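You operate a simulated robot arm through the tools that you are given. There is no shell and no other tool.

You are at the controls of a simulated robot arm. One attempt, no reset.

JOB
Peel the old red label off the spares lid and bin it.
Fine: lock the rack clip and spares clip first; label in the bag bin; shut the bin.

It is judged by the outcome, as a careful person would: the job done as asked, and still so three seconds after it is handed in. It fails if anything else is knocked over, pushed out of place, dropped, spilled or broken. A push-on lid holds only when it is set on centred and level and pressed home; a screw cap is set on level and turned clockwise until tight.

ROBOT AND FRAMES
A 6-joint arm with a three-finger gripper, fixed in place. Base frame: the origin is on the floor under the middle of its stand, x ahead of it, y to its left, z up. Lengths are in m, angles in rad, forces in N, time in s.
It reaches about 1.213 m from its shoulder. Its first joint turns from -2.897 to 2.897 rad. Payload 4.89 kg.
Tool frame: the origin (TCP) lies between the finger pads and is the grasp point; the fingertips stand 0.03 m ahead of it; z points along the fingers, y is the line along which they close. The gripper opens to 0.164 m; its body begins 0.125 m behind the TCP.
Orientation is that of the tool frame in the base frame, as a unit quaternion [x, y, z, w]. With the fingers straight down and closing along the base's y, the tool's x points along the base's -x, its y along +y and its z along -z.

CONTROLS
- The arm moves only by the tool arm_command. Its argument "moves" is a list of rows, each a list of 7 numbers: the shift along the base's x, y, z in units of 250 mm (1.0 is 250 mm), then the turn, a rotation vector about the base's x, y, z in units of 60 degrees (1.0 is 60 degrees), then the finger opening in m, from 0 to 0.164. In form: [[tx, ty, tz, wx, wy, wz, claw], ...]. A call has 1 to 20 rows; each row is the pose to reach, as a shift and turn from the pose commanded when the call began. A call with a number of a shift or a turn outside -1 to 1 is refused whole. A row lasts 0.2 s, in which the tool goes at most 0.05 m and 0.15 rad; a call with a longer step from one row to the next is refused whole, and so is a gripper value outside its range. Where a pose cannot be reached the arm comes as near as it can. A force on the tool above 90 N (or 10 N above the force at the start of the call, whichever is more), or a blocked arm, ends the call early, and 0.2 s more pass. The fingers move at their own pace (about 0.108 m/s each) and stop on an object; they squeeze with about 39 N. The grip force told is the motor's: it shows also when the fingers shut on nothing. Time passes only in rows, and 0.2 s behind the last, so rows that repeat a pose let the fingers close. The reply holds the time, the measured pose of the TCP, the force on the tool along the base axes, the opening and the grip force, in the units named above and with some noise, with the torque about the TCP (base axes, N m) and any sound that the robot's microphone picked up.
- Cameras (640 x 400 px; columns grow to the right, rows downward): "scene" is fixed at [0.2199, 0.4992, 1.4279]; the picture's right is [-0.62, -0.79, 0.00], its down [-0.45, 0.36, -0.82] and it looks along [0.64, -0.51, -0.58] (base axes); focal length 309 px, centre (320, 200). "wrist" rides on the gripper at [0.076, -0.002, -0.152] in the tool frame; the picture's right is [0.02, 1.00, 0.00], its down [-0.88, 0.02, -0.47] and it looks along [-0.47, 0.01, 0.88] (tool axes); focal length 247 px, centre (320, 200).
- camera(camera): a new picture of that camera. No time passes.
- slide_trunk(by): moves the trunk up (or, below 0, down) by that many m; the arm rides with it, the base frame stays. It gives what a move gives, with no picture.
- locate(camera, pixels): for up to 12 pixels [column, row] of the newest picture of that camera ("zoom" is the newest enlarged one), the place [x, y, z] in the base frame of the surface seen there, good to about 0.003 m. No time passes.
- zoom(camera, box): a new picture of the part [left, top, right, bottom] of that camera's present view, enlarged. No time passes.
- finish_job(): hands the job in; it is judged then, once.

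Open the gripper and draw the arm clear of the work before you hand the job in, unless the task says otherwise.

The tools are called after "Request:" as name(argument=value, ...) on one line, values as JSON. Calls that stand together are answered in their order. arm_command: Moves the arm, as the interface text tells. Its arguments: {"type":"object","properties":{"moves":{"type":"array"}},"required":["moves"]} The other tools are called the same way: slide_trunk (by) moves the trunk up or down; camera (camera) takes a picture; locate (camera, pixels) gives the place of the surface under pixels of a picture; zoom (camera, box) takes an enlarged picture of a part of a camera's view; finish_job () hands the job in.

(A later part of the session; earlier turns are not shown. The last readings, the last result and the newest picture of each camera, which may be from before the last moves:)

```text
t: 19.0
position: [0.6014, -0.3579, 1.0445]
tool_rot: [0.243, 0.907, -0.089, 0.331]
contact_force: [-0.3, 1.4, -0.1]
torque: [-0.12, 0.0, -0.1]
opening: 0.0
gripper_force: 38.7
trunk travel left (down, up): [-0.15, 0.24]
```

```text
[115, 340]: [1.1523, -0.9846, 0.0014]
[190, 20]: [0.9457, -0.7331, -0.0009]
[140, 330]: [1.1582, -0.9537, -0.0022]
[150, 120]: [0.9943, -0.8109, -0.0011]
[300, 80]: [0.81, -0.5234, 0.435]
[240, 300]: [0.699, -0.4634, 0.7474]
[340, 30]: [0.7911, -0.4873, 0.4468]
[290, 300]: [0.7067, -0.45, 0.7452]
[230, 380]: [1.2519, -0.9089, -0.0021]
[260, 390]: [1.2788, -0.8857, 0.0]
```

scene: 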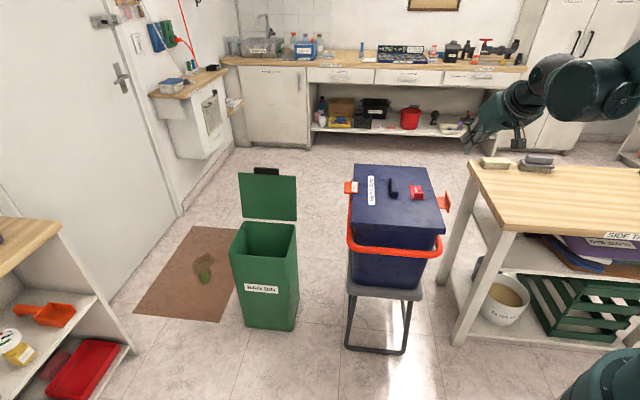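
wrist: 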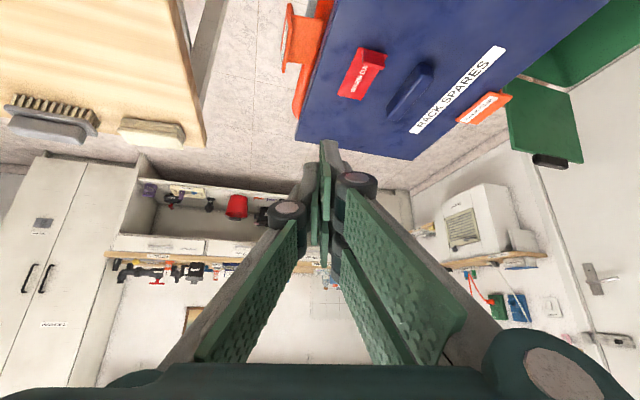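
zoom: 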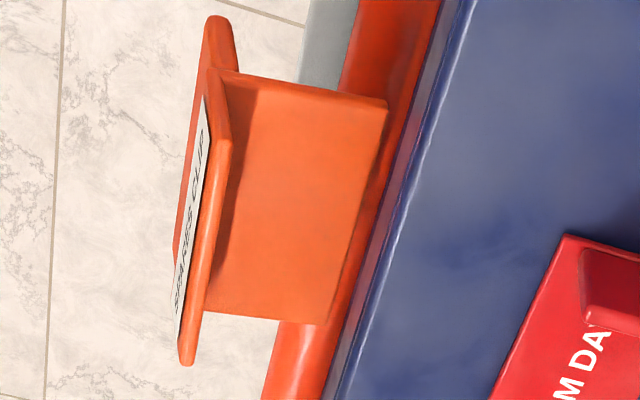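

Spares clip measured: flange at u≈0.15, v 0.753–0.82, z 0.728–0.782. I move back a little and descend in the gap to a pre-position before its near end, checking reach.

Request:
arm_command(moves=[[-0.1, 0.015, 0, 0, 0, 0, 0], [-0.19, 0.028, -0.05, 0, 0, 0, 0], [-0.19, 0.028, -0.23, 0, 0, 0, 0], [-0.19, 0.028, -0.42, 0, 0, 0, 0], [-0.19, 0.028, -0.61, 0, 0, 0, 0], [-0.19, 0.028, -0.8, 0, 0, 0, 0], [-0.19, 0.028, -0.978, 0, 0, 0, 0]])

Request:
camera(camera="scene")

Request:
camera(camera="wrist")

```text
t: 20.6
position: [0.5863, -0.3733, 0.8763]
tool_rot: [0.243, 0.909, -0.087, 0.328]
contact_force: [1.7, -1.8, -1.8]
torque: [0.1, 0.13, 0.04]
opening: 0.0
gripper_force: 39.2
out of reach, approached as far as the arm can: row 5, 6, 7
trunk travel left (down, up): [-0.15, 0.24]
```

```text
taken
```

scene: 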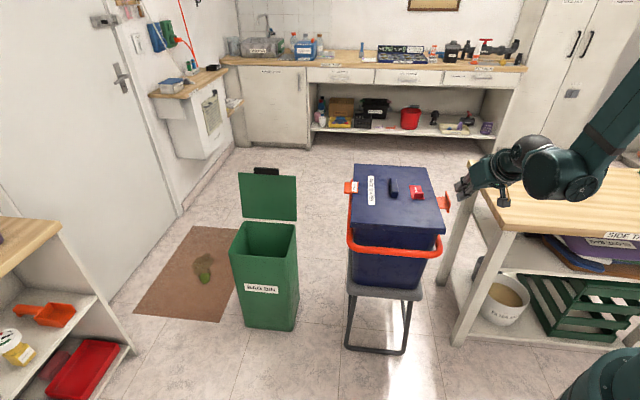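

```text
taken
```

wrist: 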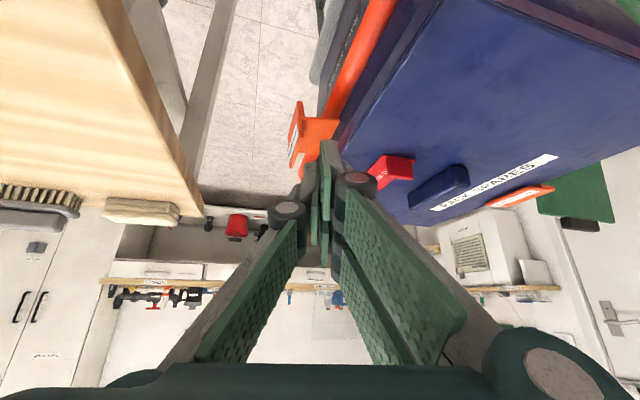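

The tight fold is unreachable there. Instead I'll come from the far end of the spares clip: raise, straighten the tool, turn to face back toward the box (heading ≈105°) with the camera on top, wrist above the table edge.

Request:
arm_command(moves=[[0, 0, 0.18, 0, 0, 0, 0], [0, 0, 0.37, 0, 0, 0, 0], [0, 0, 0.56, 0, 0, 0, 0], [0, 0, 0.7, 0, 0, 0, 0]])

Request:
arm_command(moves=[[0.06, -0.04, 0.0, 0.067, 0.115, 0, 0], [0.14, -0.08, 0, 0.133, 0.231, 0, 0], [0.24, -0.14, 0, 0.2, 0.346, 0, 0], [0.34, -0.2, 0, 0.266, 0.462, 0, 0], [0.44, -0.26, 0, 0.333, 0.577, 0, 0]])

Request:
arm_command(moves=[[0.05, -0.1, 0.0, 0, 0, -0.125, 0], [0.1, -0.2, 0, 0, 0, -0.25, 0], [0.13, -0.28, 0, 0, 0, -0.375, 0], [0.13, -0.36, 0, 0, 0, -0.5, 0], [0.13, -0.42, 0, 0, 0, -0.625, 0], [0.13, -0.42, 0, 0, 0, -0.75, 0]])

```text
t: 21.6
position: [0.5862, -0.3739, 1.0503]
tool_rot: [0.244, 0.907, -0.089, 0.331]
contact_force: [1.2, -1.6, -0.1]
torque: [0.05, 0.08, -0.01]
opening: 0.0
gripper_force: 39.0
trunk travel left (down, up): [-0.15, 0.24]
```

```text
t: 22.8
position: [0.6937, -0.436, 1.0503]
tool_rot: [0.258, 0.966, 0.0, 0.0]
contact_force: [-1.1, 1.5, 1.9]
torque: [-0.24, -0.36, 0.02]
opening: 0.0
gripper_force: 39.1
trunk travel left (down, up): [-0.15, 0.24]
```

```text
t: 24.2
position: [0.7277, -0.544, 1.0482]
tool_rot: [0.609, 0.793, 0.0, 0.0]
contact_force: [0.0, -0.7, -0.1]
torque: [0.01, 0.02, -0.02]
opening: 0.0
gripper_force: 39.0
trunk travel left (down, up): [-0.15, 0.24]
```

Tool is vertical with yaw −75°. Now I tilt 45° toward heading 105° while holding height.

Request:
arm_command(moves=[[0, 0, 0, 0.121, 0.032, 0, 0], [0, 0, 0, 0.2415, 0.065, 0, 0], [0, 0, 0, 0.362, 0.097, 0, 0], [0, 0, 0, 0.483, 0.129, 0, 0], [0, 0, 0, 0.604, 0.162, 0, 0], [0, 0, 0, 0.7245, 0.194, 0, 0]])

Request:
camera(camera="scene")

Request:
camera(camera="wrist")

```text
t: 25.6
position: [0.7285, -0.5442, 1.0483]
tool_rot: [0.588, 0.766, 0.159, -0.206]
contact_force: [-0.2, 0.4, -0.8]
torque: [0.08, 0.02, 0.01]
opening: 0.0
gripper_force: 39.4
out of reach, approached as far as the arm can: row 5, 6
trunk travel left (down, up): [-0.15, 0.24]
```

```text
taken
```

scene: 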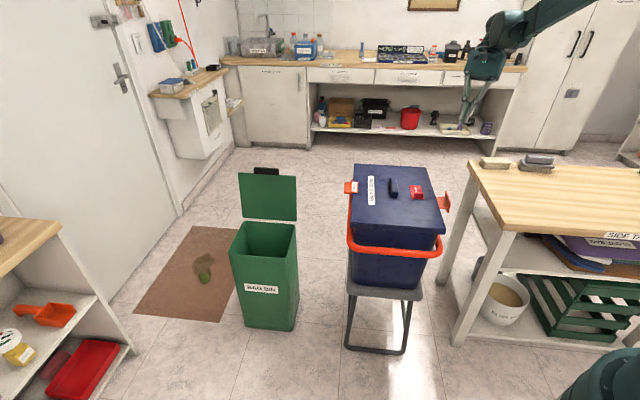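

```text
taken
```

wrist: 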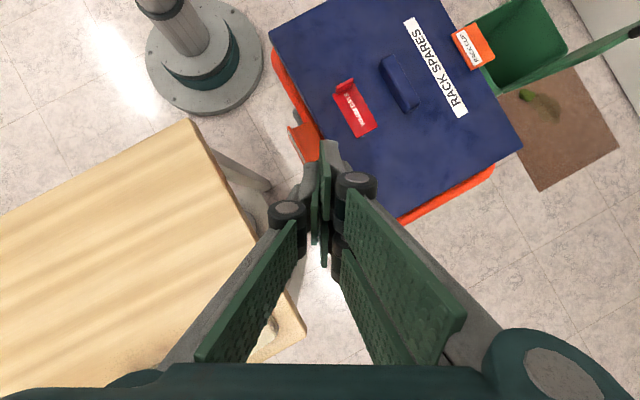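

Only ~30° of tilt was reachable at this height. I descend first with that tilt (tool is in the gap, z 0.80), then tilt further.

Request:
arm_command(moves=[[0, 0, -0.19, 0, 0, 0, 0], [0, 0, -0.38, 0, 0, 0, 0], [0, 0, -0.57, 0, 0, 0, 0], [0, 0, -0.76, 0, 0, 0, 0], [0, 0, -0.92, 0, 0, 0, 0]])

Request:
arm_command(moves=[[0, 0, 0, 0.121, 0.032, 0, 0], [0, 0, 0, 0.2415, 0.065, 0, 0]])

Request:
camera(camera="scene")

Request:
camera(camera="wrist")

```text
t: 26.8
position: [0.7301, -0.5452, 0.8204]
tool_rot: [0.589, 0.766, 0.158, -0.204]
contact_force: [-0.3, 0.6, 0.3]
torque: [-0.13, -0.1, -0.07]
opening: 0.0
gripper_force: 38.9
trunk travel left (down, up): [-0.15, 0.24]
```

```text
t: 27.4
position: [0.734, -0.5386, 0.8185]
tool_rot: [0.59, 0.761, 0.175, -0.205]
contact_force: [-0.1, 0.0, -0.1]
torque: [0.08, 0.07, 0.03]
opening: 0.0001
gripper_force: 39.5
out of reach, approached as far as the arm can: row 1, 2
trunk travel left (down, up): [-0.15, 0.24]
```

```text
taken
```

scene: 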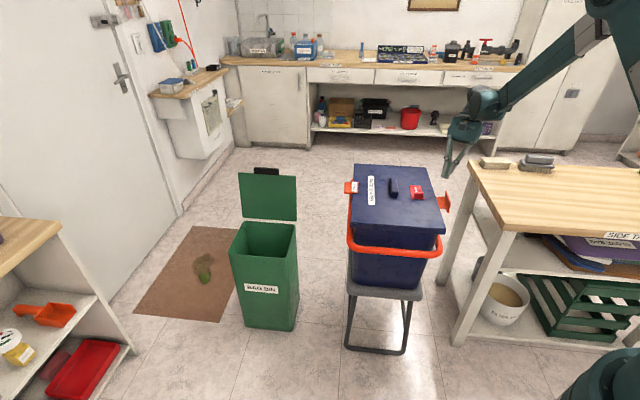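

```text
taken
```

wrist: 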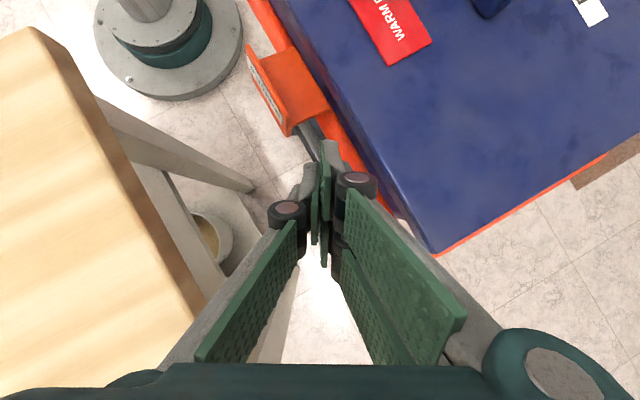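

The tilt tops out near 31°, which still works. At current (0.734,−0.539) I'm right at my pre-position, so I descend 0.108 m, then slide along −v under the flange's far end.

Request:
arm_command(moves=[[0, 0, -0.15, 0, 0, 0, 0], [0, 0, -0.3, 0, 0, 0, 0], [0, 0, -0.434, 0, 0, 0, 0], [0, 0, -0.434, 0, 0, 0, 0]])

Request:
zoom(camera="scene", box=[410, 130, 510, 230])

Request:
camera(camera="wrist")

```text
t: 28.4
position: [0.7341, -0.5376, 0.7119]
tool_rot: [0.589, 0.762, 0.175, -0.205]
contact_force: [-0.2, -0.3, -0.4]
torque: [-0.02, 0.0, -0.01]
opening: 0.0
gripper_force: 38.8
trunk travel left (down, up): [-0.15, 0.24]
```

```text
4.00 times, centred on (460, 180) of scene
```

zoom: 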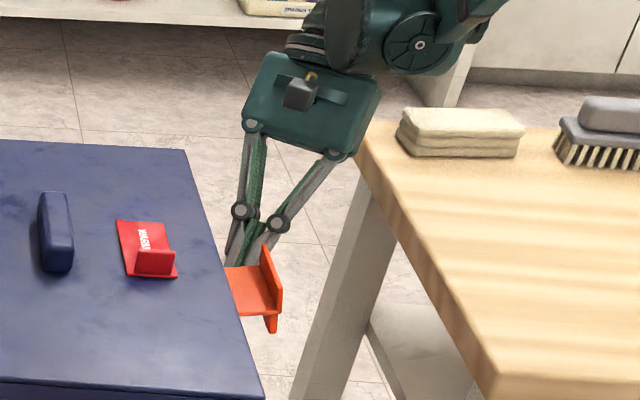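

```text
taken
```

wrist: 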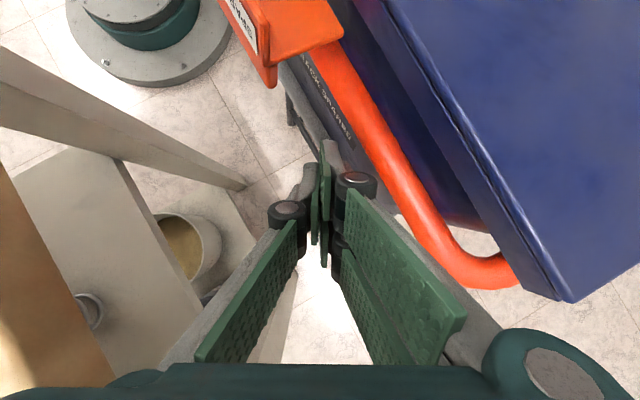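

Fingers hang in the gap with no contact. Now I slide toward the clip's far end (dx −0.038, dy +0.036), monitoring force.

Request:
arm_command(moves=[[-0.05, 0.047, 0, 0, 0, 0, 0], [-0.1, 0.095, 0, 0, 0, 0, 0], [-0.152, 0.143, 0, 0, 0, 0, 0], [-0.152, 0.143, 0, 0, 0, 0, 0]])

Request:
zoom(camera="scene", box=[420, 160, 480, 220])

Request:
zoom(camera="wrist", box=[200, 0, 440, 200])

```text
t: 29.4
position: [0.6954, -0.503, 0.7101]
tool_rot: [0.59, 0.761, 0.174, -0.205]
contact_force: [0.7, 1.0, -0.5]
torque: [-0.01, 0.04, 0.01]
opening: 0.0002
gripper_force: 39.1
trunk travel left (down, up): [-0.15, 0.24]
```

```text
6.67 times, centred on (450, 190) of scene
```

zoom: 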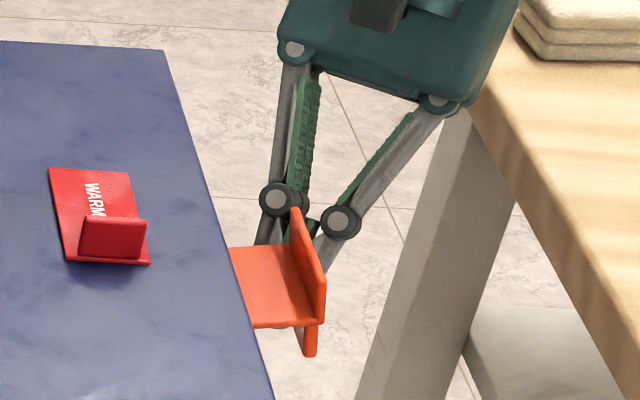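

```text
2.00 times, centred on (320, 100) of wrist
```

zoom: 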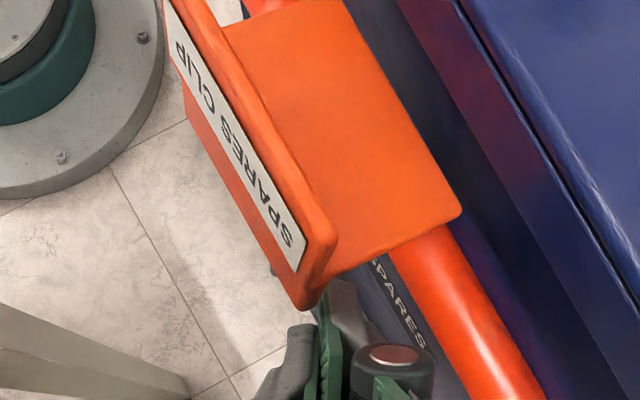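

The fingertips are just under the flange's far end with no contact. I insert ~8 mm more and lift 0.02 m to start the rotation.

Request:
arm_command(moves=[[-0.008, 0.032, 0, 0, 0, 0, 0], [-0.008, 0.032, 0.04, 0, 0, 0, 0], [-0.008, 0.032, 0.08, 0, 0, 0, 0]])

Request:
zoom(camera="scene", box=[420, 160, 480, 220])

Request:
zoom(camera="wrist", box=[200, 0, 440, 200])

```text
t: 30.2
position: [0.6944, -0.4956, 0.7317]
tool_rot: [0.589, 0.762, 0.174, -0.205]
contact_force: [-0.7, -1.7, -0.4]
torque: [-0.01, 0.0, -0.06]
opening: 0.0002
gripper_force: 39.3
trunk travel left (down, up): [-0.15, 0.24]
```

```text
6.67 times, centred on (450, 190) of scene
```

zoom: 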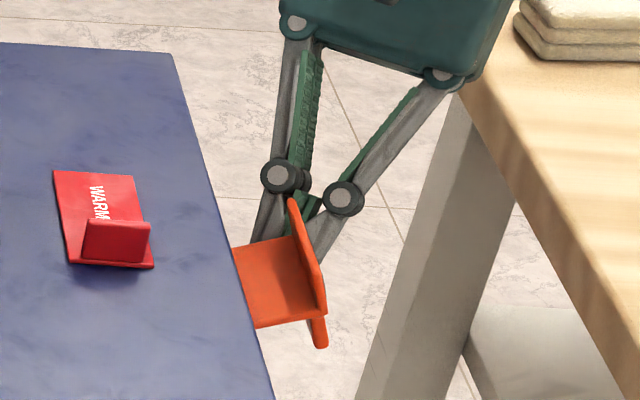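

```text
2.00 times, centred on (320, 100) of wrist
```

zoom: 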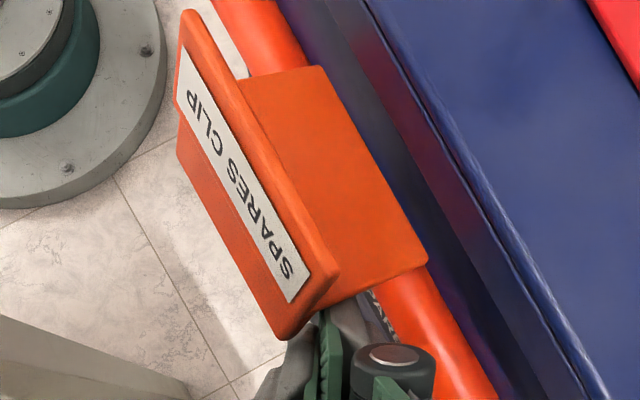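

The clip is rotating, but the lid corner shifted a little in the picture (163→172 zoom px), so I'm pushing the box along −v. I back off ~8 mm along the tool heading and check whether it returns.

Request:
arm_command(moves=[[0.008, -0.032, 0.0, 0, 0, 0, 0], [0.008, -0.032, 0.0, 0, 0, 0, 0]])

Request:
zoom(camera="scene", box=[420, 160, 480, 220])

Request:
zoom(camera="wrist", box=[200, 0, 440, 200])

```text
t: 30.8
position: [0.6958, -0.5042, 0.7305]
tool_rot: [0.589, 0.762, 0.174, -0.206]
contact_force: [0.0, -0.9, 0.5]
torque: [-0.05, 0.0, 0.03]
opening: 0.0
gripper_force: 39.7
trunk travel left (down, up): [-0.15, 0.24]
```

```text
6.67 times, centred on (450, 190) of scene
```

zoom: 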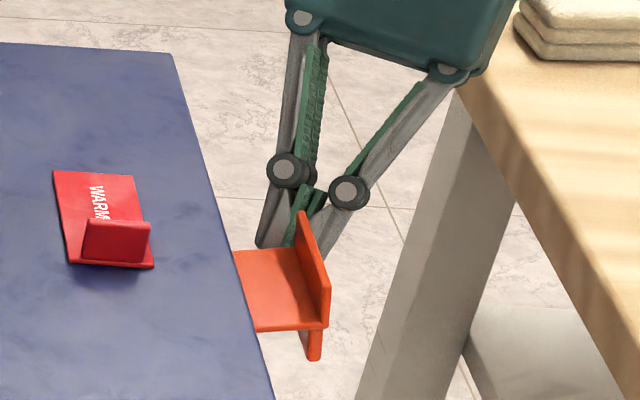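

```text
2.00 times, centred on (320, 100) of wrist
```

zoom: 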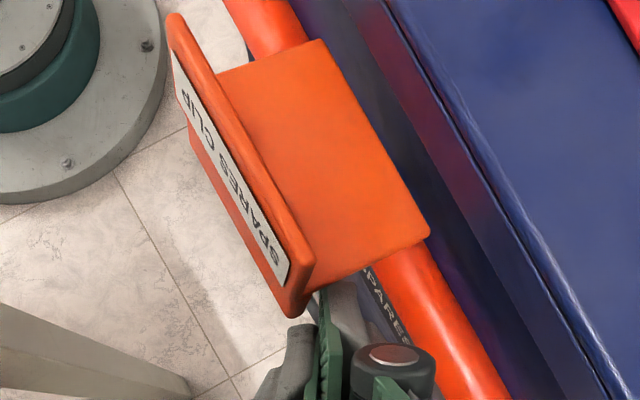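

The clip fell back and the box stayed about 3–4 mm yawed — small, but I must not push along the heading again. I'll back out, go 4 cm lower, insert with clear vertical clearance, and then lift purely vertically.

Request:
arm_command(moves=[[0.006, -0.04, 0.0, 0, 0, 0, 0], [0.006, -0.04, -0.08, 0, 0, 0, 0], [0.006, -0.04, -0.165, 0, 0, 0, 0], [0.0, -0.01, -0.165, 0, 0, 0, 0], [-0.006, 0.025, -0.165, 0, 0, 0, 0], [-0.008, 0.045, -0.165, 0, 0, 0, 0]])

Request:
zoom(camera="scene", box=[420, 160, 480, 220])

Request:
zoom(camera="wrist", box=[200, 0, 440, 200])

```text
t: 32.2
position: [0.6946, -0.4898, 0.6906]
tool_rot: [0.589, 0.762, 0.174, -0.205]
contact_force: [-0.3, 0.2, 0.7]
torque: [0.04, 0.02, 0.03]
opening: 0.0
gripper_force: 39.2
trunk travel left (down, up): [-0.15, 0.24]
```

```text
6.67 times, centred on (450, 190) of scene
```

zoom: 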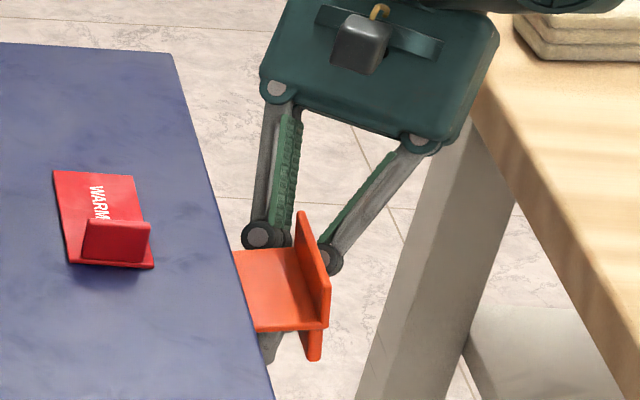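

```text
2.00 times, centred on (320, 100) of wrist
```

zoom: 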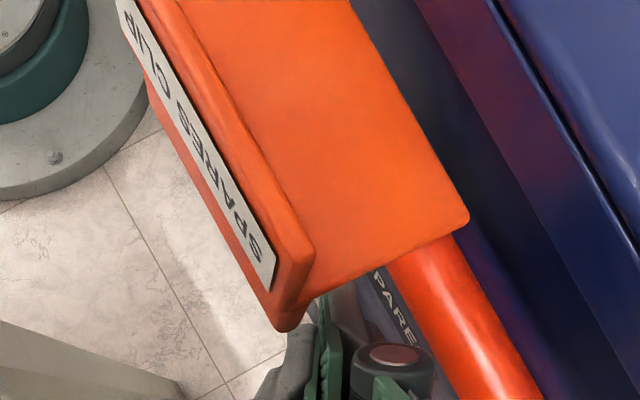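

No box motion and no contact; the tips are now below the clip. I lift straight up 0.03 m.

Request:
arm_command(moves=[[0, 0, 0.04, 0, 0, 0, 0], [0, 0, 0.08, 0, 0, 0, 0], [0, 0, 0.12, 0, 0, 0, 0]])

Request:
zoom(camera="scene", box=[420, 160, 480, 220])

Request:
zoom(camera="wrist", box=[200, 0, 440, 200])

```text
t: 33.0
position: [0.6945, -0.4914, 0.7194]
tool_rot: [0.589, 0.762, 0.174, -0.205]
contact_force: [0.5, -0.1, -1.6]
torque: [0.02, 0.03, -0.02]
opening: 0.0
gripper_force: 38.8
trunk travel left (down, up): [-0.15, 0.24]
```

```text
6.67 times, centred on (450, 190) of scene
```

zoom: 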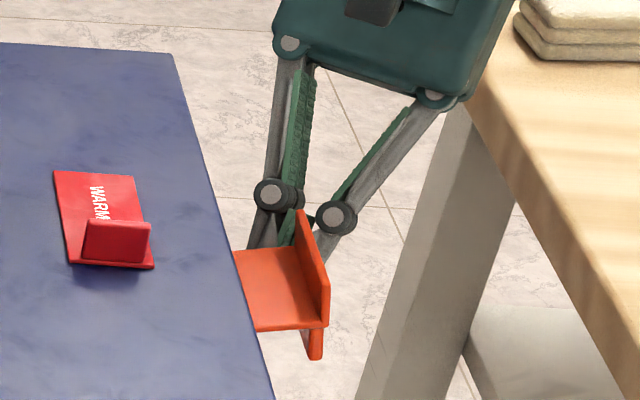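

```text
2.00 times, centred on (320, 100) of wrist
```

zoom: 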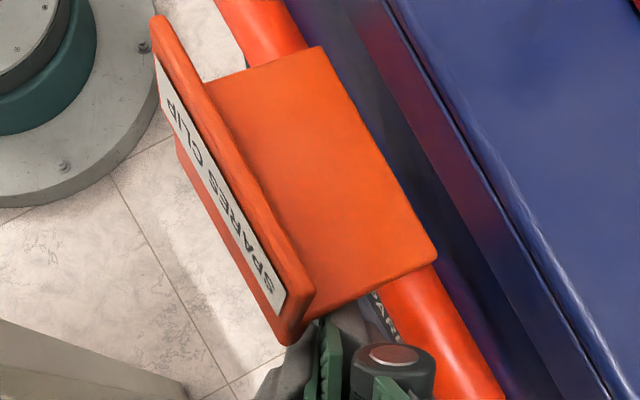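

Box still unmoved. I continue lifting in 1 cm steps.

Request:
arm_command(moves=[[0, 0, 0.04, 0, 0, 0, 0], [0, 0, 0.08, 0, 0, 0, 0]])

Request:
zoom(camera="scene", box=[420, 160, 480, 220])

Request:
zoom(camera="wrist", box=[200, 0, 440, 200])

```text
t: 33.6
position: [0.6939, -0.4914, 0.74]
tool_rot: [0.59, 0.762, 0.174, -0.205]
contact_force: [-0.1, -0.5, 0.3]
torque: [0.01, 0.01, 0.02]
opening: 0.0
gripper_force: 38.6
trunk travel left (down, up): [-0.15, 0.24]
```

```text
6.67 times, centred on (450, 190) of scene
```

zoom: 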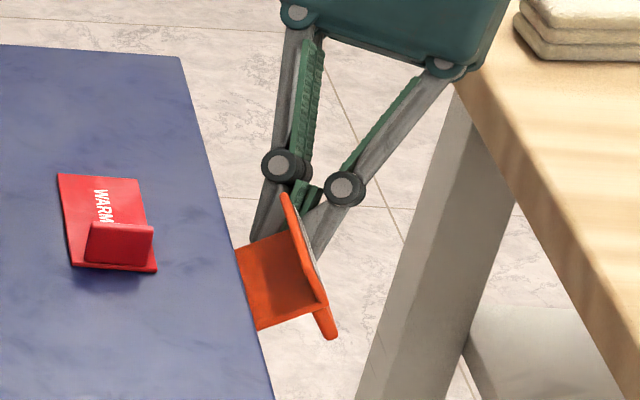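

```text
2.00 times, centred on (320, 100) of wrist
```

zoom: 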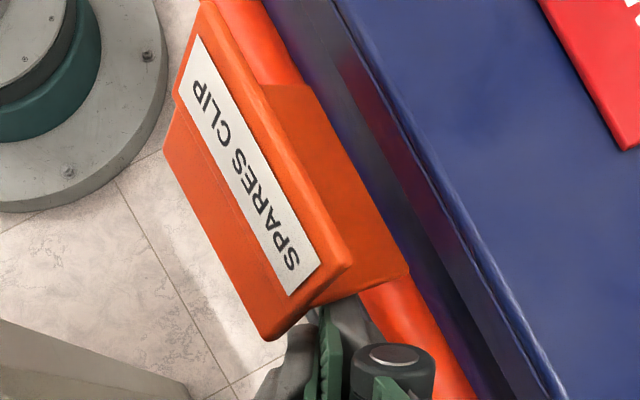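

The clip rotates but this steep tool slope also nudges the box. A gentler way: with the tool pointing straight down, sweep the fingertips from outside against the upper half of the flange, inward and over, ending with a press down on the lip. I back out first and raise.

Request:
arm_command(moves=[[0.006, -0.03, -0.06, 0, 0, 0, 0], [0.012, -0.06, -0.11, 0, 0, 0, 0], [0.03, -0.14, -0.11, 0, 0, 0, 0], [0.056, -0.27, -0.11, 0, 0, 0, 0], [0.056, -0.27, 0.08, 0, 0, 0, 0], [0.056, -0.27, 0.27, 0, 0, 0, 0], [0.056, -0.27, 0.46, 0, 0, 0, 0], [0.056, -0.27, 0.65, 0, 0, 0, 0], [0.056, -0.27, 0.84, 0, 0, 0, 0]])

Request:
camera(camera="scene")

Request:
locate(camera="scene", pixels=[[356, 166], [427, 168], [442, 229], [352, 222], [440, 199], [446, 205], [372, 200], [410, 190], [423, 190], [390, 290], [350, 285], [421, 297]])

```text
t: 35.6
position: [0.7093, -0.5585, 0.9501]
tool_rot: [0.591, 0.762, 0.173, -0.2]
contact_force: [0.4, -0.8, -1.2]
torque: [0.16, 0.08, 0.03]
opening: 0.0001
gripper_force: 38.7
trunk travel left (down, up): [-0.15, 0.24]
```

```text
taken
```

scene: 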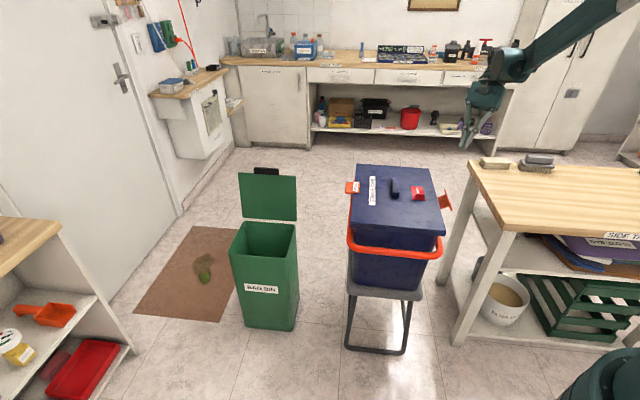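

```text
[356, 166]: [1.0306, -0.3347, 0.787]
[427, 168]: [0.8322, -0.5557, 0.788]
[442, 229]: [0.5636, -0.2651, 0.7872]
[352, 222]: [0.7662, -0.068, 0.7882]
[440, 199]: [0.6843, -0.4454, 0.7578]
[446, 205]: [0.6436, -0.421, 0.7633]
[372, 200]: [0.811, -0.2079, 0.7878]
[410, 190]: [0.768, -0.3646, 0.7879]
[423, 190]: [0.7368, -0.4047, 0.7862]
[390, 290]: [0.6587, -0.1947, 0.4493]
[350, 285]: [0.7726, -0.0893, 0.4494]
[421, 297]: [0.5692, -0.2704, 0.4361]
```

I'll compare the same zoom as at the start to quantify how far the box has moved.

Request:
zoom(camera="scene", box=[320, 150, 480, 250])

Request:
locate(camera="zoom", pixels=[[145, 58], [428, 74], [500, 318], [124, 292], [470, 210], [515, 195], [512, 240], [490, 200]])

```text
4.00 times, centred on (400, 200) of scene
```

zoom: 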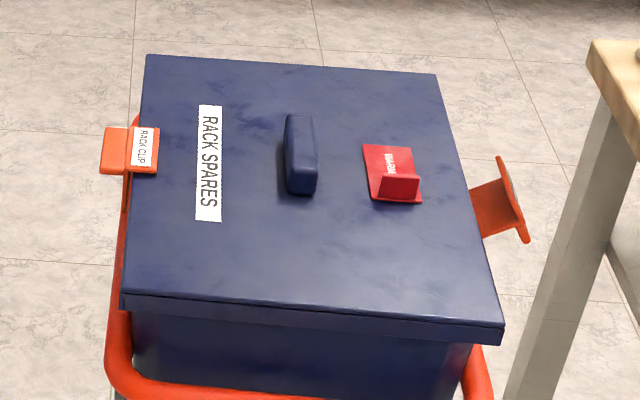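

```text
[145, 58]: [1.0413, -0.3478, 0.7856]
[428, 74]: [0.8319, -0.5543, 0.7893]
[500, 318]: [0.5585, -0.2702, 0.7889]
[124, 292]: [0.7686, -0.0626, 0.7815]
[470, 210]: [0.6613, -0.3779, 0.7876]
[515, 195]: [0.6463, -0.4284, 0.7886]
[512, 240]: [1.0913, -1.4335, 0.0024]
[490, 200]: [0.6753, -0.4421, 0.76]
```

The box yawed by about 1.5° (B corner ~1 cm), and the spares clip stays at ~30° by hinge friction. I'll measure its current pose closely for the sweep.

Request:
zoom(camera="scene", box=[425, 180, 465, 220])

Request:
locate(camera="zoom", pixels=[[315, 95], [330, 130], [362, 215], [350, 180], [340, 220], [290, 130], [390, 300], [385, 320], [370, 300], [350, 110], [370, 170], [388, 230]])

```text
10.00 times, centred on (445, 200) of scene
```

zoom: 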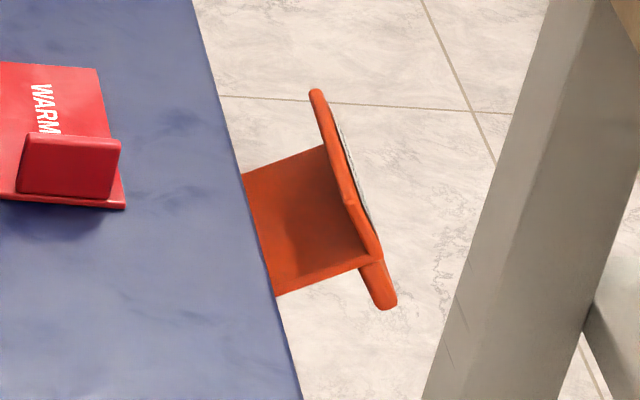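

```text
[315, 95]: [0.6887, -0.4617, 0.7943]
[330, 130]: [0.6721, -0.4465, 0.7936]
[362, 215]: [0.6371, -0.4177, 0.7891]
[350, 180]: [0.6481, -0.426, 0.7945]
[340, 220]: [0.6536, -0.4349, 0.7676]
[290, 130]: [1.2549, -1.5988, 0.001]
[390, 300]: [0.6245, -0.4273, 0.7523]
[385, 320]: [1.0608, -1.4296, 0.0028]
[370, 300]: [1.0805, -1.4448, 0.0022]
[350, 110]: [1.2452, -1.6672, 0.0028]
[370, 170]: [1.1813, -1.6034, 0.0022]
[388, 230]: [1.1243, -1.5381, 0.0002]
```

The lip's top edge is at u≈0.157, z≈0.794, so the clip is at ~24°. I straighten the tool to vertical with yaw ≈ −46° (closing line across the clip) and go to a start point outside the flange.

Request:
arm_command(moves=[[0, 0, 0, -0.128, -0.0265, 0, 0], [0, 0, 0, -0.256, -0.053, 0, 0], [0, 0, 0, -0.383, -0.0795, 0, 0], [0, 0, 0, -0.511, -0.106, 0, 0]])

Request:
arm_command(moves=[[-0.06, 0.06, 0, 0, 0, 0.106, 0], [-0.12, 0.12, 0, 0, 0, 0.212, 0], [-0.19, 0.18, 0, 0, 0, 0.318, 0], [-0.26, 0.25, 0, 0, 0, 0.424, 0], [-0.32, 0.311, 0, 0, 0, 0.53, 0]])

Request:
camera(camera="scene")

Request:
camera(camera="wrist")

```text
t: 36.6
position: [0.7087, -0.5602, 0.9494]
tool_rot: [0.612, 0.791, -0.002, 0.001]
contact_force: [0.3, -1.3, -1.0]
torque: [0.12, 0.05, 0.0]
opening: 0.0001
gripper_force: 39.4
trunk travel left (down, up): [-0.15, 0.24]
```

```text
t: 37.8
position: [0.6253, -0.4804, 0.9492]
tool_rot: [0.371, 0.929, -0.001, 0.0]
contact_force: [0.5, 0.0, -0.3]
torque: [0.06, 0.09, -0.02]
opening: 0.0
gripper_force: 39.1
trunk travel left (down, up): [-0.15, 0.24]
```

```text
taken
```

scene: 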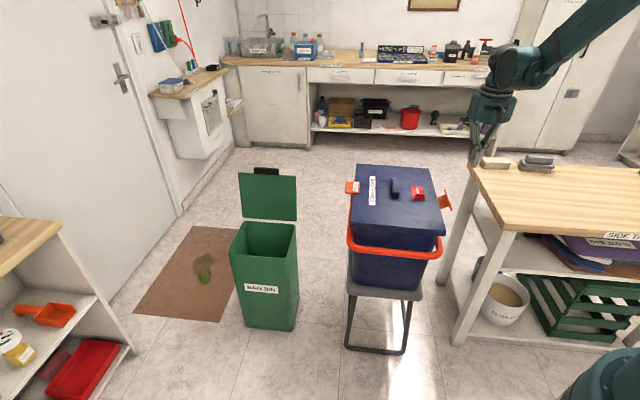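

```text
taken
```

wrist: 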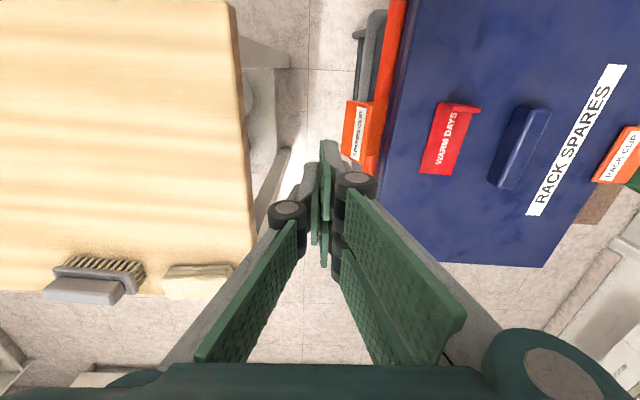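

Tool is vertical and just outside the spares clip. I descend 0.13 m to put the tip at z≈0.788.

Request:
arm_command(moves=[[0, 0, -0.18, 0, 0, 0, 0], [0, 0, -0.36, 0, 0, 0, 0], [0, 0, -0.525, 0, 0, 0, 0], [0, 0, -0.525, 0, 0, 0, 0]])

Request:
zoom(camera="scene", box=[420, 160, 480, 220])

Request:
zoom(camera="wrist", box=[220, 20, 440, 220])

```text
t: 38.8
position: [0.6285, -0.481, 0.8192]
tool_rot: [0.372, 0.928, -0.001, 0.0]
contact_force: [-0.6, -1.7, 0.3]
torque: [0.03, 0.03, -0.01]
opening: 0.0002
gripper_force: 38.8
trunk travel left (down, up): [-0.15, 0.24]
```

```text
6.67 times, centred on (450, 190) of scene
```

zoom: 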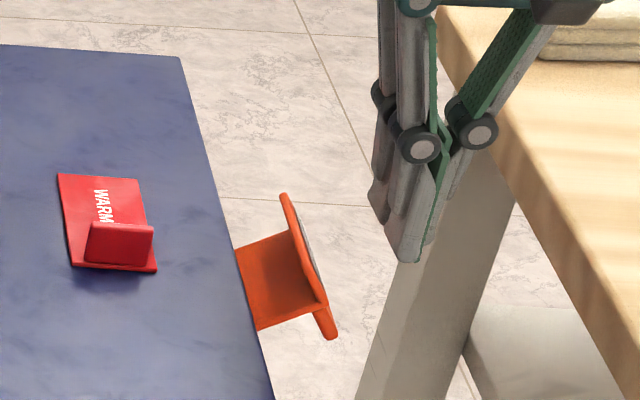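

```text
2.00 times, centred on (330, 120) of wrist
```

zoom: 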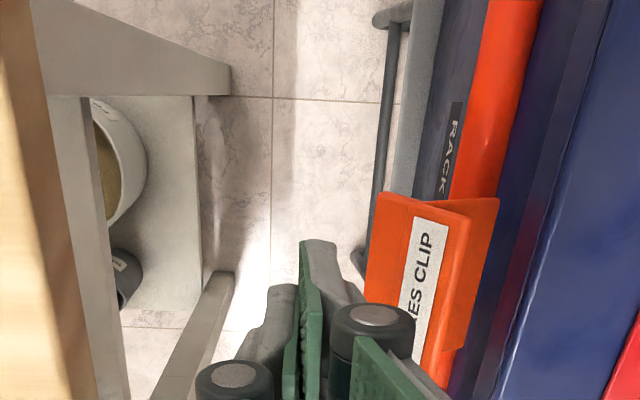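

I'll measure the fingertip edges (zoom (378,212) and (405,255)) against the lip.

Request:
zoom(camera="scene", box=[420, 160, 480, 220])

Request:
locate(camera="zoom", pixels=[[405, 256], [392, 240], [376, 205], [384, 190], [415, 255], [430, 235], [285, 198], [312, 262], [323, 300], [335, 332], [300, 235]])

```text
6.67 times, centred on (450, 190) of scene
```

zoom: 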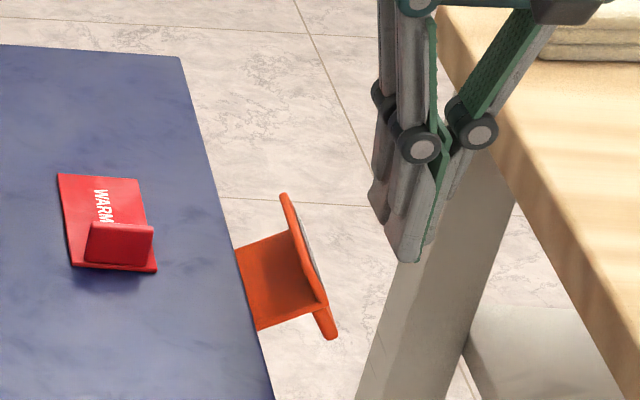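

```text
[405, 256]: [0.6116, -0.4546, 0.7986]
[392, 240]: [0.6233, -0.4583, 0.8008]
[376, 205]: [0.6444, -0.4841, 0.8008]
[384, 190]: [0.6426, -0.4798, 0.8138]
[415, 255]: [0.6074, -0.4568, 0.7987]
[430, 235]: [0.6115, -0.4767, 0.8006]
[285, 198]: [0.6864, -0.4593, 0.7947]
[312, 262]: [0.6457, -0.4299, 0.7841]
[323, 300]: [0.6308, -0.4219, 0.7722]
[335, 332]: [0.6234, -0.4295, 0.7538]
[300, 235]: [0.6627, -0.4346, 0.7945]
```

Request:
zoom(camera="scene", box=[445, 180, 475, 205])

Request:
locate(camera="zoom", pixels=[[200, 100], [215, 190], [235, 230], [255, 265], [290, 265], [270, 255], [280, 280], [310, 230], [290, 200], [185, 150]])

```text
16.00 times, centred on (460, 192) of scene
```

zoom: 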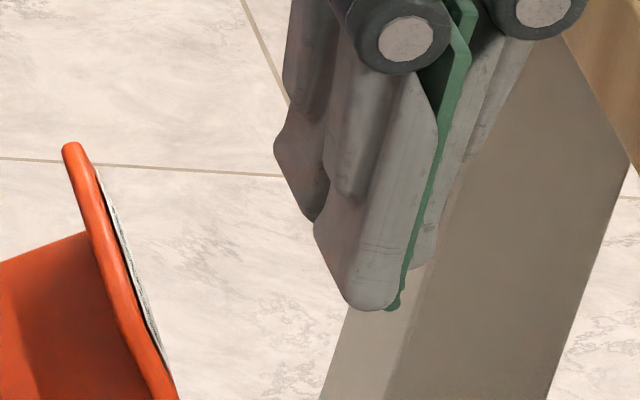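

```text
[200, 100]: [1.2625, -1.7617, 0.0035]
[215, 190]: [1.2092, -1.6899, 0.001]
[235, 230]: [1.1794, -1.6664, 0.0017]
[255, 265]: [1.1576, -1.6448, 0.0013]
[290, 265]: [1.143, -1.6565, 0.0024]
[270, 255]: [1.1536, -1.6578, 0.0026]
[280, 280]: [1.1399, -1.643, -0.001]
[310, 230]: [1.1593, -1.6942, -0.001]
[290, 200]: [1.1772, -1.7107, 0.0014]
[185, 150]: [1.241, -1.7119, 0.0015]
```

Request:
locate(camera="zoom", pixels=[[370, 303], [350, 290], [385, 300], [325, 245], [340, 220], [318, 210], [295, 180], [290, 140], [330, 180], [400, 240], [76, 150], [160, 380]])

```text
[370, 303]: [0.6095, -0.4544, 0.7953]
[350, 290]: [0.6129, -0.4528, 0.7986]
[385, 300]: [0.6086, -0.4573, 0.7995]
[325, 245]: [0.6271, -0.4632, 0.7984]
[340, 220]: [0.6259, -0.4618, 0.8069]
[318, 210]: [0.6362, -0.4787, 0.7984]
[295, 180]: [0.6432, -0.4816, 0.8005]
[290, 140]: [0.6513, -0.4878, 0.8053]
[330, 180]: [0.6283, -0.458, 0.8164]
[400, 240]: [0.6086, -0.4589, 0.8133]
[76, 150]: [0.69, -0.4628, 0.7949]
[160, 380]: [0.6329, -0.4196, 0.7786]
```

The fingertip bottom is at z≈0.796 (0.023 ahead of TCP), inner face ≈0.012 inward of TCP. I lower 8 mm and move inward to just touch the lip.

Request:
arm_command(moves=[[0, 0, -0.032, 0, 0, 0, 0], [0.05, 0.05, -0.032, 0, 0, 0, 0], [0.096, 0.096, -0.032, 0, 0, 0, 0]])

Request:
zoom(camera="scene", box=[420, 160, 480, 220])

```text
t: 39.6
position: [0.6517, -0.4582, 0.81]
tool_rot: [0.374, 0.928, -0.001, 0.001]
contact_force: [-0.1, 0.2, 0.4]
torque: [0.08, -0.02, 0.01]
opening: 0.0
gripper_force: 38.7
trunk travel left (down, up): [-0.15, 0.24]
```

```text
6.67 times, centred on (450, 190) of scene
```

zoom: 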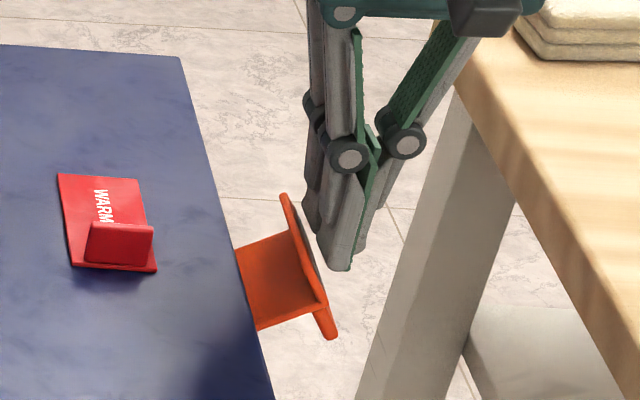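

Tips are about to touch the label face of the flange. I continue inward ~13 mm with a slight rise.

Request:
arm_command(moves=[[0.018, 0.018, 0.006, 0, 0, 0, 0], [0.036, 0.036, 0.016, 0, 0, 0, 0]])

Request:
zoom(camera="scene", box=[420, 160, 480, 220])

Request:
zoom(camera="wrist", box=[220, 20, 440, 220])

```text
t: 40.2
position: [0.6606, -0.4479, 0.8146]
tool_rot: [0.372, 0.928, -0.001, 0.001]
contact_force: [-2.1, -5.9, 7.7]
torque: [-0.23, -0.22, -0.2]
opening: 0.0001
gripper_force: 38.8
trunk travel left (down, up): [-0.15, 0.24]
```

```text
6.67 times, centred on (450, 190) of scene
```

zoom: 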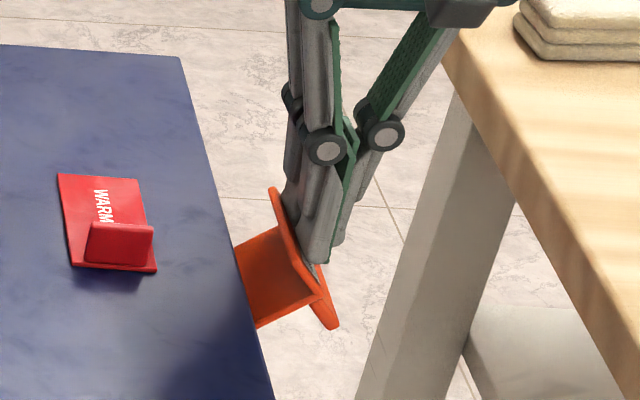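

```text
2.00 times, centred on (330, 120) of wrist
```

zoom: 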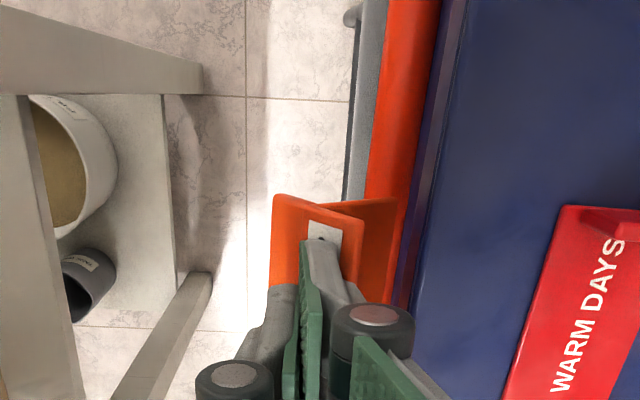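

Contact of ~9 N shows the tips press too low on the flange face (little leverage); the box didn't move. I raise 1 cm along the face then continue inward.

Request:
arm_command(moves=[[-0.008, -0.008, 0.02, 0, 0, 0, 0], [-0.004, -0.004, 0.04, 0, 0, 0, 0], [0.012, 0.012, 0.05, 0, 0, 0, 0]])

Request:
zoom(camera="scene", box=[420, 160, 480, 220])

Request:
zoom(camera="wrist", box=[220, 20, 440, 220])

```text
t: 41.0
position: [0.6629, -0.4444, 0.8269]
tool_rot: [0.372, 0.928, -0.002, 0.001]
contact_force: [0.0, 0.0, 0.4]
torque: [0.01, 0.02, -0.02]
opening: 0.0001
gripper_force: 38.6
trunk travel left (down, up): [-0.15, 0.24]
```

```text
6.67 times, centred on (450, 190) of scene
```

zoom: 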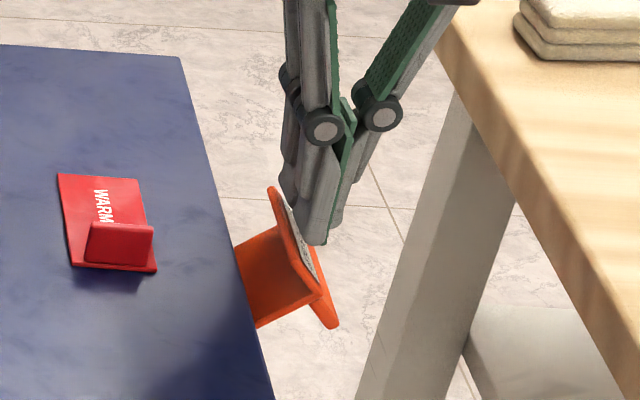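

```text
2.00 times, centred on (330, 120) of wrist
```

zoom: 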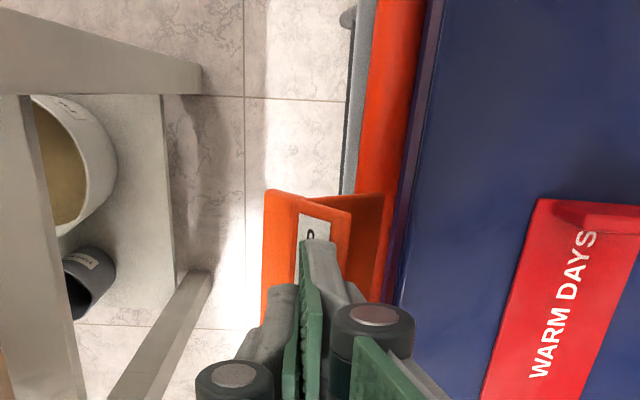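

Request:
locate(camera="wrist", pixels=[[320, 120]])

Request:
zoom(camera="scene", box=[430, 180, 470, 212])

Request:
locate(camera="zoom", pixels=[[168, 95], [180, 120], [215, 190], [240, 225], [255, 250], [270, 280], [290, 285], [240, 180], [270, 175], [205, 110], [90, 180]])

```text
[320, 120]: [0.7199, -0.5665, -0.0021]
```

```text
12.50 times, centred on (450, 196) of scene
```

zoom: 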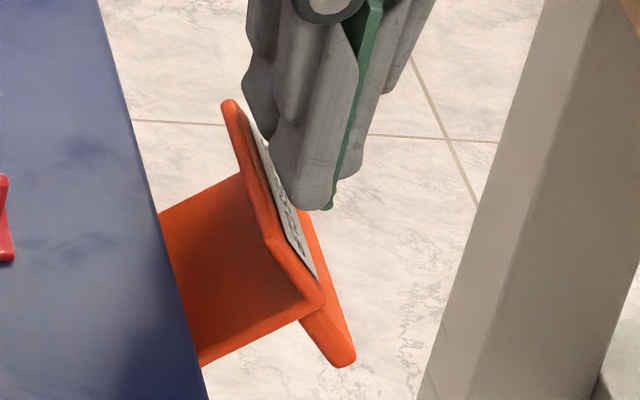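

```text
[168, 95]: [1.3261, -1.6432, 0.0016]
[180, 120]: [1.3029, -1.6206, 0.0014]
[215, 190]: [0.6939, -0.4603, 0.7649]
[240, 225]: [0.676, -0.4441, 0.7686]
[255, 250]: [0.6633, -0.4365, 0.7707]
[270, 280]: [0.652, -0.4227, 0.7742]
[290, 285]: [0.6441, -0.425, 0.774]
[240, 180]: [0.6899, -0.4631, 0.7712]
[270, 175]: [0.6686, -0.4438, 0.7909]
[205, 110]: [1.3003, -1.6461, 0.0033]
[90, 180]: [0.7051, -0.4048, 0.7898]
```

Request:
locate(camera="zoom", pixels=[[232, 108], [245, 150], [262, 200], [272, 240], [300, 285], [260, 140], [300, 240], [305, 265], [340, 350], [345, 360], [310, 205], [275, 180]])

```text
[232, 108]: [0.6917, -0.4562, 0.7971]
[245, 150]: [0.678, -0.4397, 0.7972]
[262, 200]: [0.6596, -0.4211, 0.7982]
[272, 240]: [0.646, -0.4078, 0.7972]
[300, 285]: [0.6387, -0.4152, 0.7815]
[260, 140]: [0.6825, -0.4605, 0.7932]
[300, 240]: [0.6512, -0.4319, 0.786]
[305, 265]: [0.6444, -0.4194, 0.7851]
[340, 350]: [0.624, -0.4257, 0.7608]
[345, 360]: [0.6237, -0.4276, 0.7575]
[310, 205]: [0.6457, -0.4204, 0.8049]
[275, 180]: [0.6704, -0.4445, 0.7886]
```

The lip top is now at u≈0.167, z≈0.797 (φ≈36°) and the tips are slightly above it. I back off, drop to tip z≈0.792, and push inward slowly along the computed arc.

Request:
arm_command(moves=[[-0.0325, -0.0325, 0, 0, 0, 0, 0], [-0.0325, -0.0325, -0.048, 0, 0, 0, 0], [-0.007, -0.007, -0.046, 0, 0, 0, 0], [0.004, 0.004, -0.042, 0, 0, 0, 0], [0.016, 0.016, -0.036, 0, 0, 0, 0], [0.027, 0.027, -0.032, 0, 0, 0, 0]])

Request:
zoom(camera="scene", box=[420, 160, 480, 220])

Request:
zoom(camera="wrist", box=[220, 20, 440, 220])

```text
t: 42.4
position: [0.6699, -0.4382, 0.8206]
tool_rot: [0.372, 0.928, -0.001, 0.0]
contact_force: [-2.7, -3.6, 19.5]
torque: [-0.39, -0.45, -0.19]
opening: 0.0
gripper_force: 39.0
trunk travel left (down, up): [-0.15, 0.24]
```

```text
6.67 times, centred on (450, 190) of scene
```

zoom: 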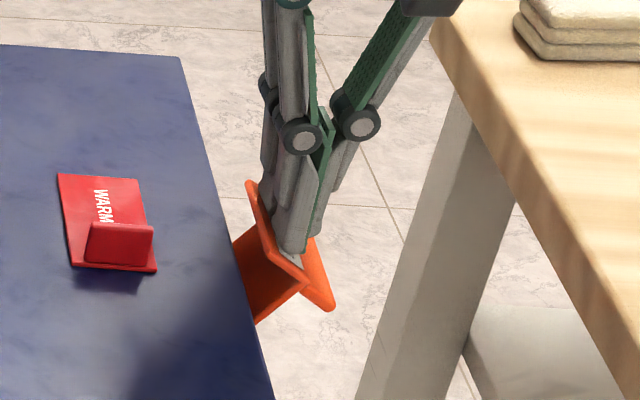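

```text
2.00 times, centred on (330, 120) of wrist
```

zoom: 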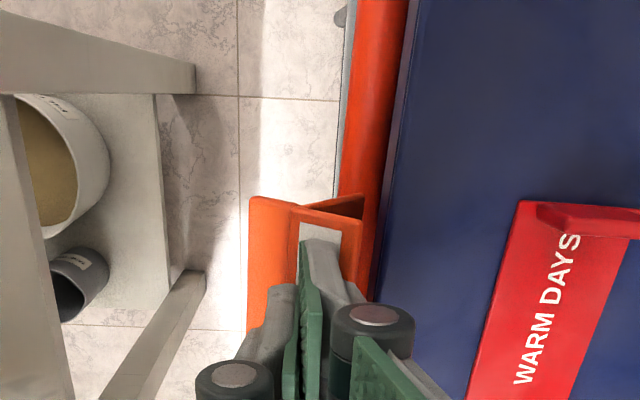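

The clip is at ~52° now, but the push is too much downward. I'll instead go outside and lower, and push the lower tab's end inward and up (as worked for the rack clip at the end).

Request:
arm_command(moves=[[-0.01, -0.01, 0.04, 0, 0, 0, 0], [-0.09, -0.09, 0.05, 0, 0, 0, 0], [-0.167, -0.167, 0.05, 0, 0, 0, 0], [-0.167, -0.167, -0.1, 0, 0, 0, 0], [-0.167, -0.167, -0.174, 0, 0, 0, 0]])

Request:
zoom(camera="scene", box=[430, 180, 470, 212])

Request:
zoom(camera="wrist", box=[220, 20, 440, 220])

```text
t: 43.6
position: [0.6274, -0.4806, 0.7762]
tool_rot: [0.372, 0.928, -0.001, 0.001]
contact_force: [-0.8, -0.1, 0.0]
torque: [-0.09, -0.14, 0.02]
opening: 0.0
gripper_force: 39.1
trunk travel left (down, up): [-0.15, 0.24]
```

```text
12.50 times, centred on (450, 196) of scene
```

zoom: 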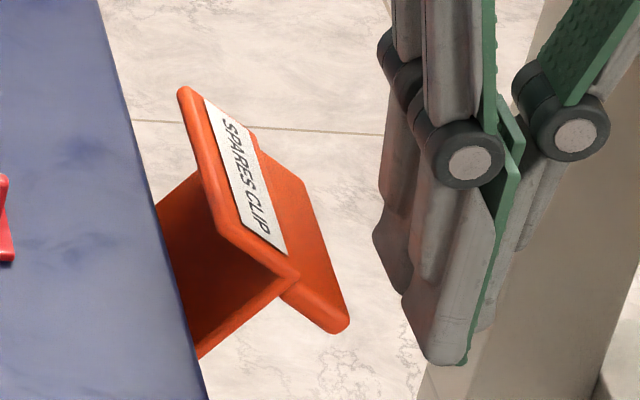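

```text
2.00 times, centred on (330, 120) of wrist
```

zoom: 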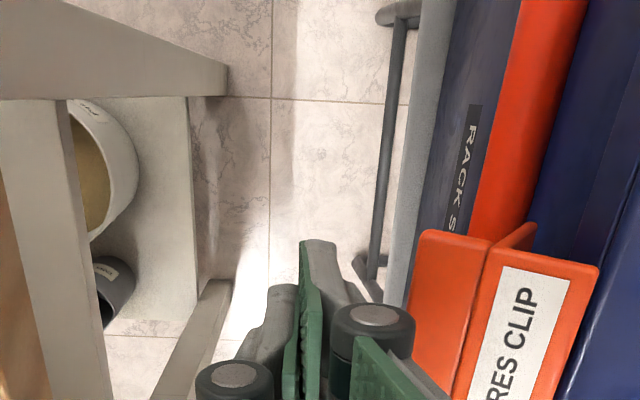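

The clip stays at about 55°. I'll measure the tab end and lip, then push inward at the tab.

Request:
locate(camera="zoom", pixels=[[188, 95], [215, 220], [340, 320], [295, 180], [270, 150], [320, 250], [300, 290], [440, 360], [410, 310], [395, 240], [430, 200], [285, 270]])

```text
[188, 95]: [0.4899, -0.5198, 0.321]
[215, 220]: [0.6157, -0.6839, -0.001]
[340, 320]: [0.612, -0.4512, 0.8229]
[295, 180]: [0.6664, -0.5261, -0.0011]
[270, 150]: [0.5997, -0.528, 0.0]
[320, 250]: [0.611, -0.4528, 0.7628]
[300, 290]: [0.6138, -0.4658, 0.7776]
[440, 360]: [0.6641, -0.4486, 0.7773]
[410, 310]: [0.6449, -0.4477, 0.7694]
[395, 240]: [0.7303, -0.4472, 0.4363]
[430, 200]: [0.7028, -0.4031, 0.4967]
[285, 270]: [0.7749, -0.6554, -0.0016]
```

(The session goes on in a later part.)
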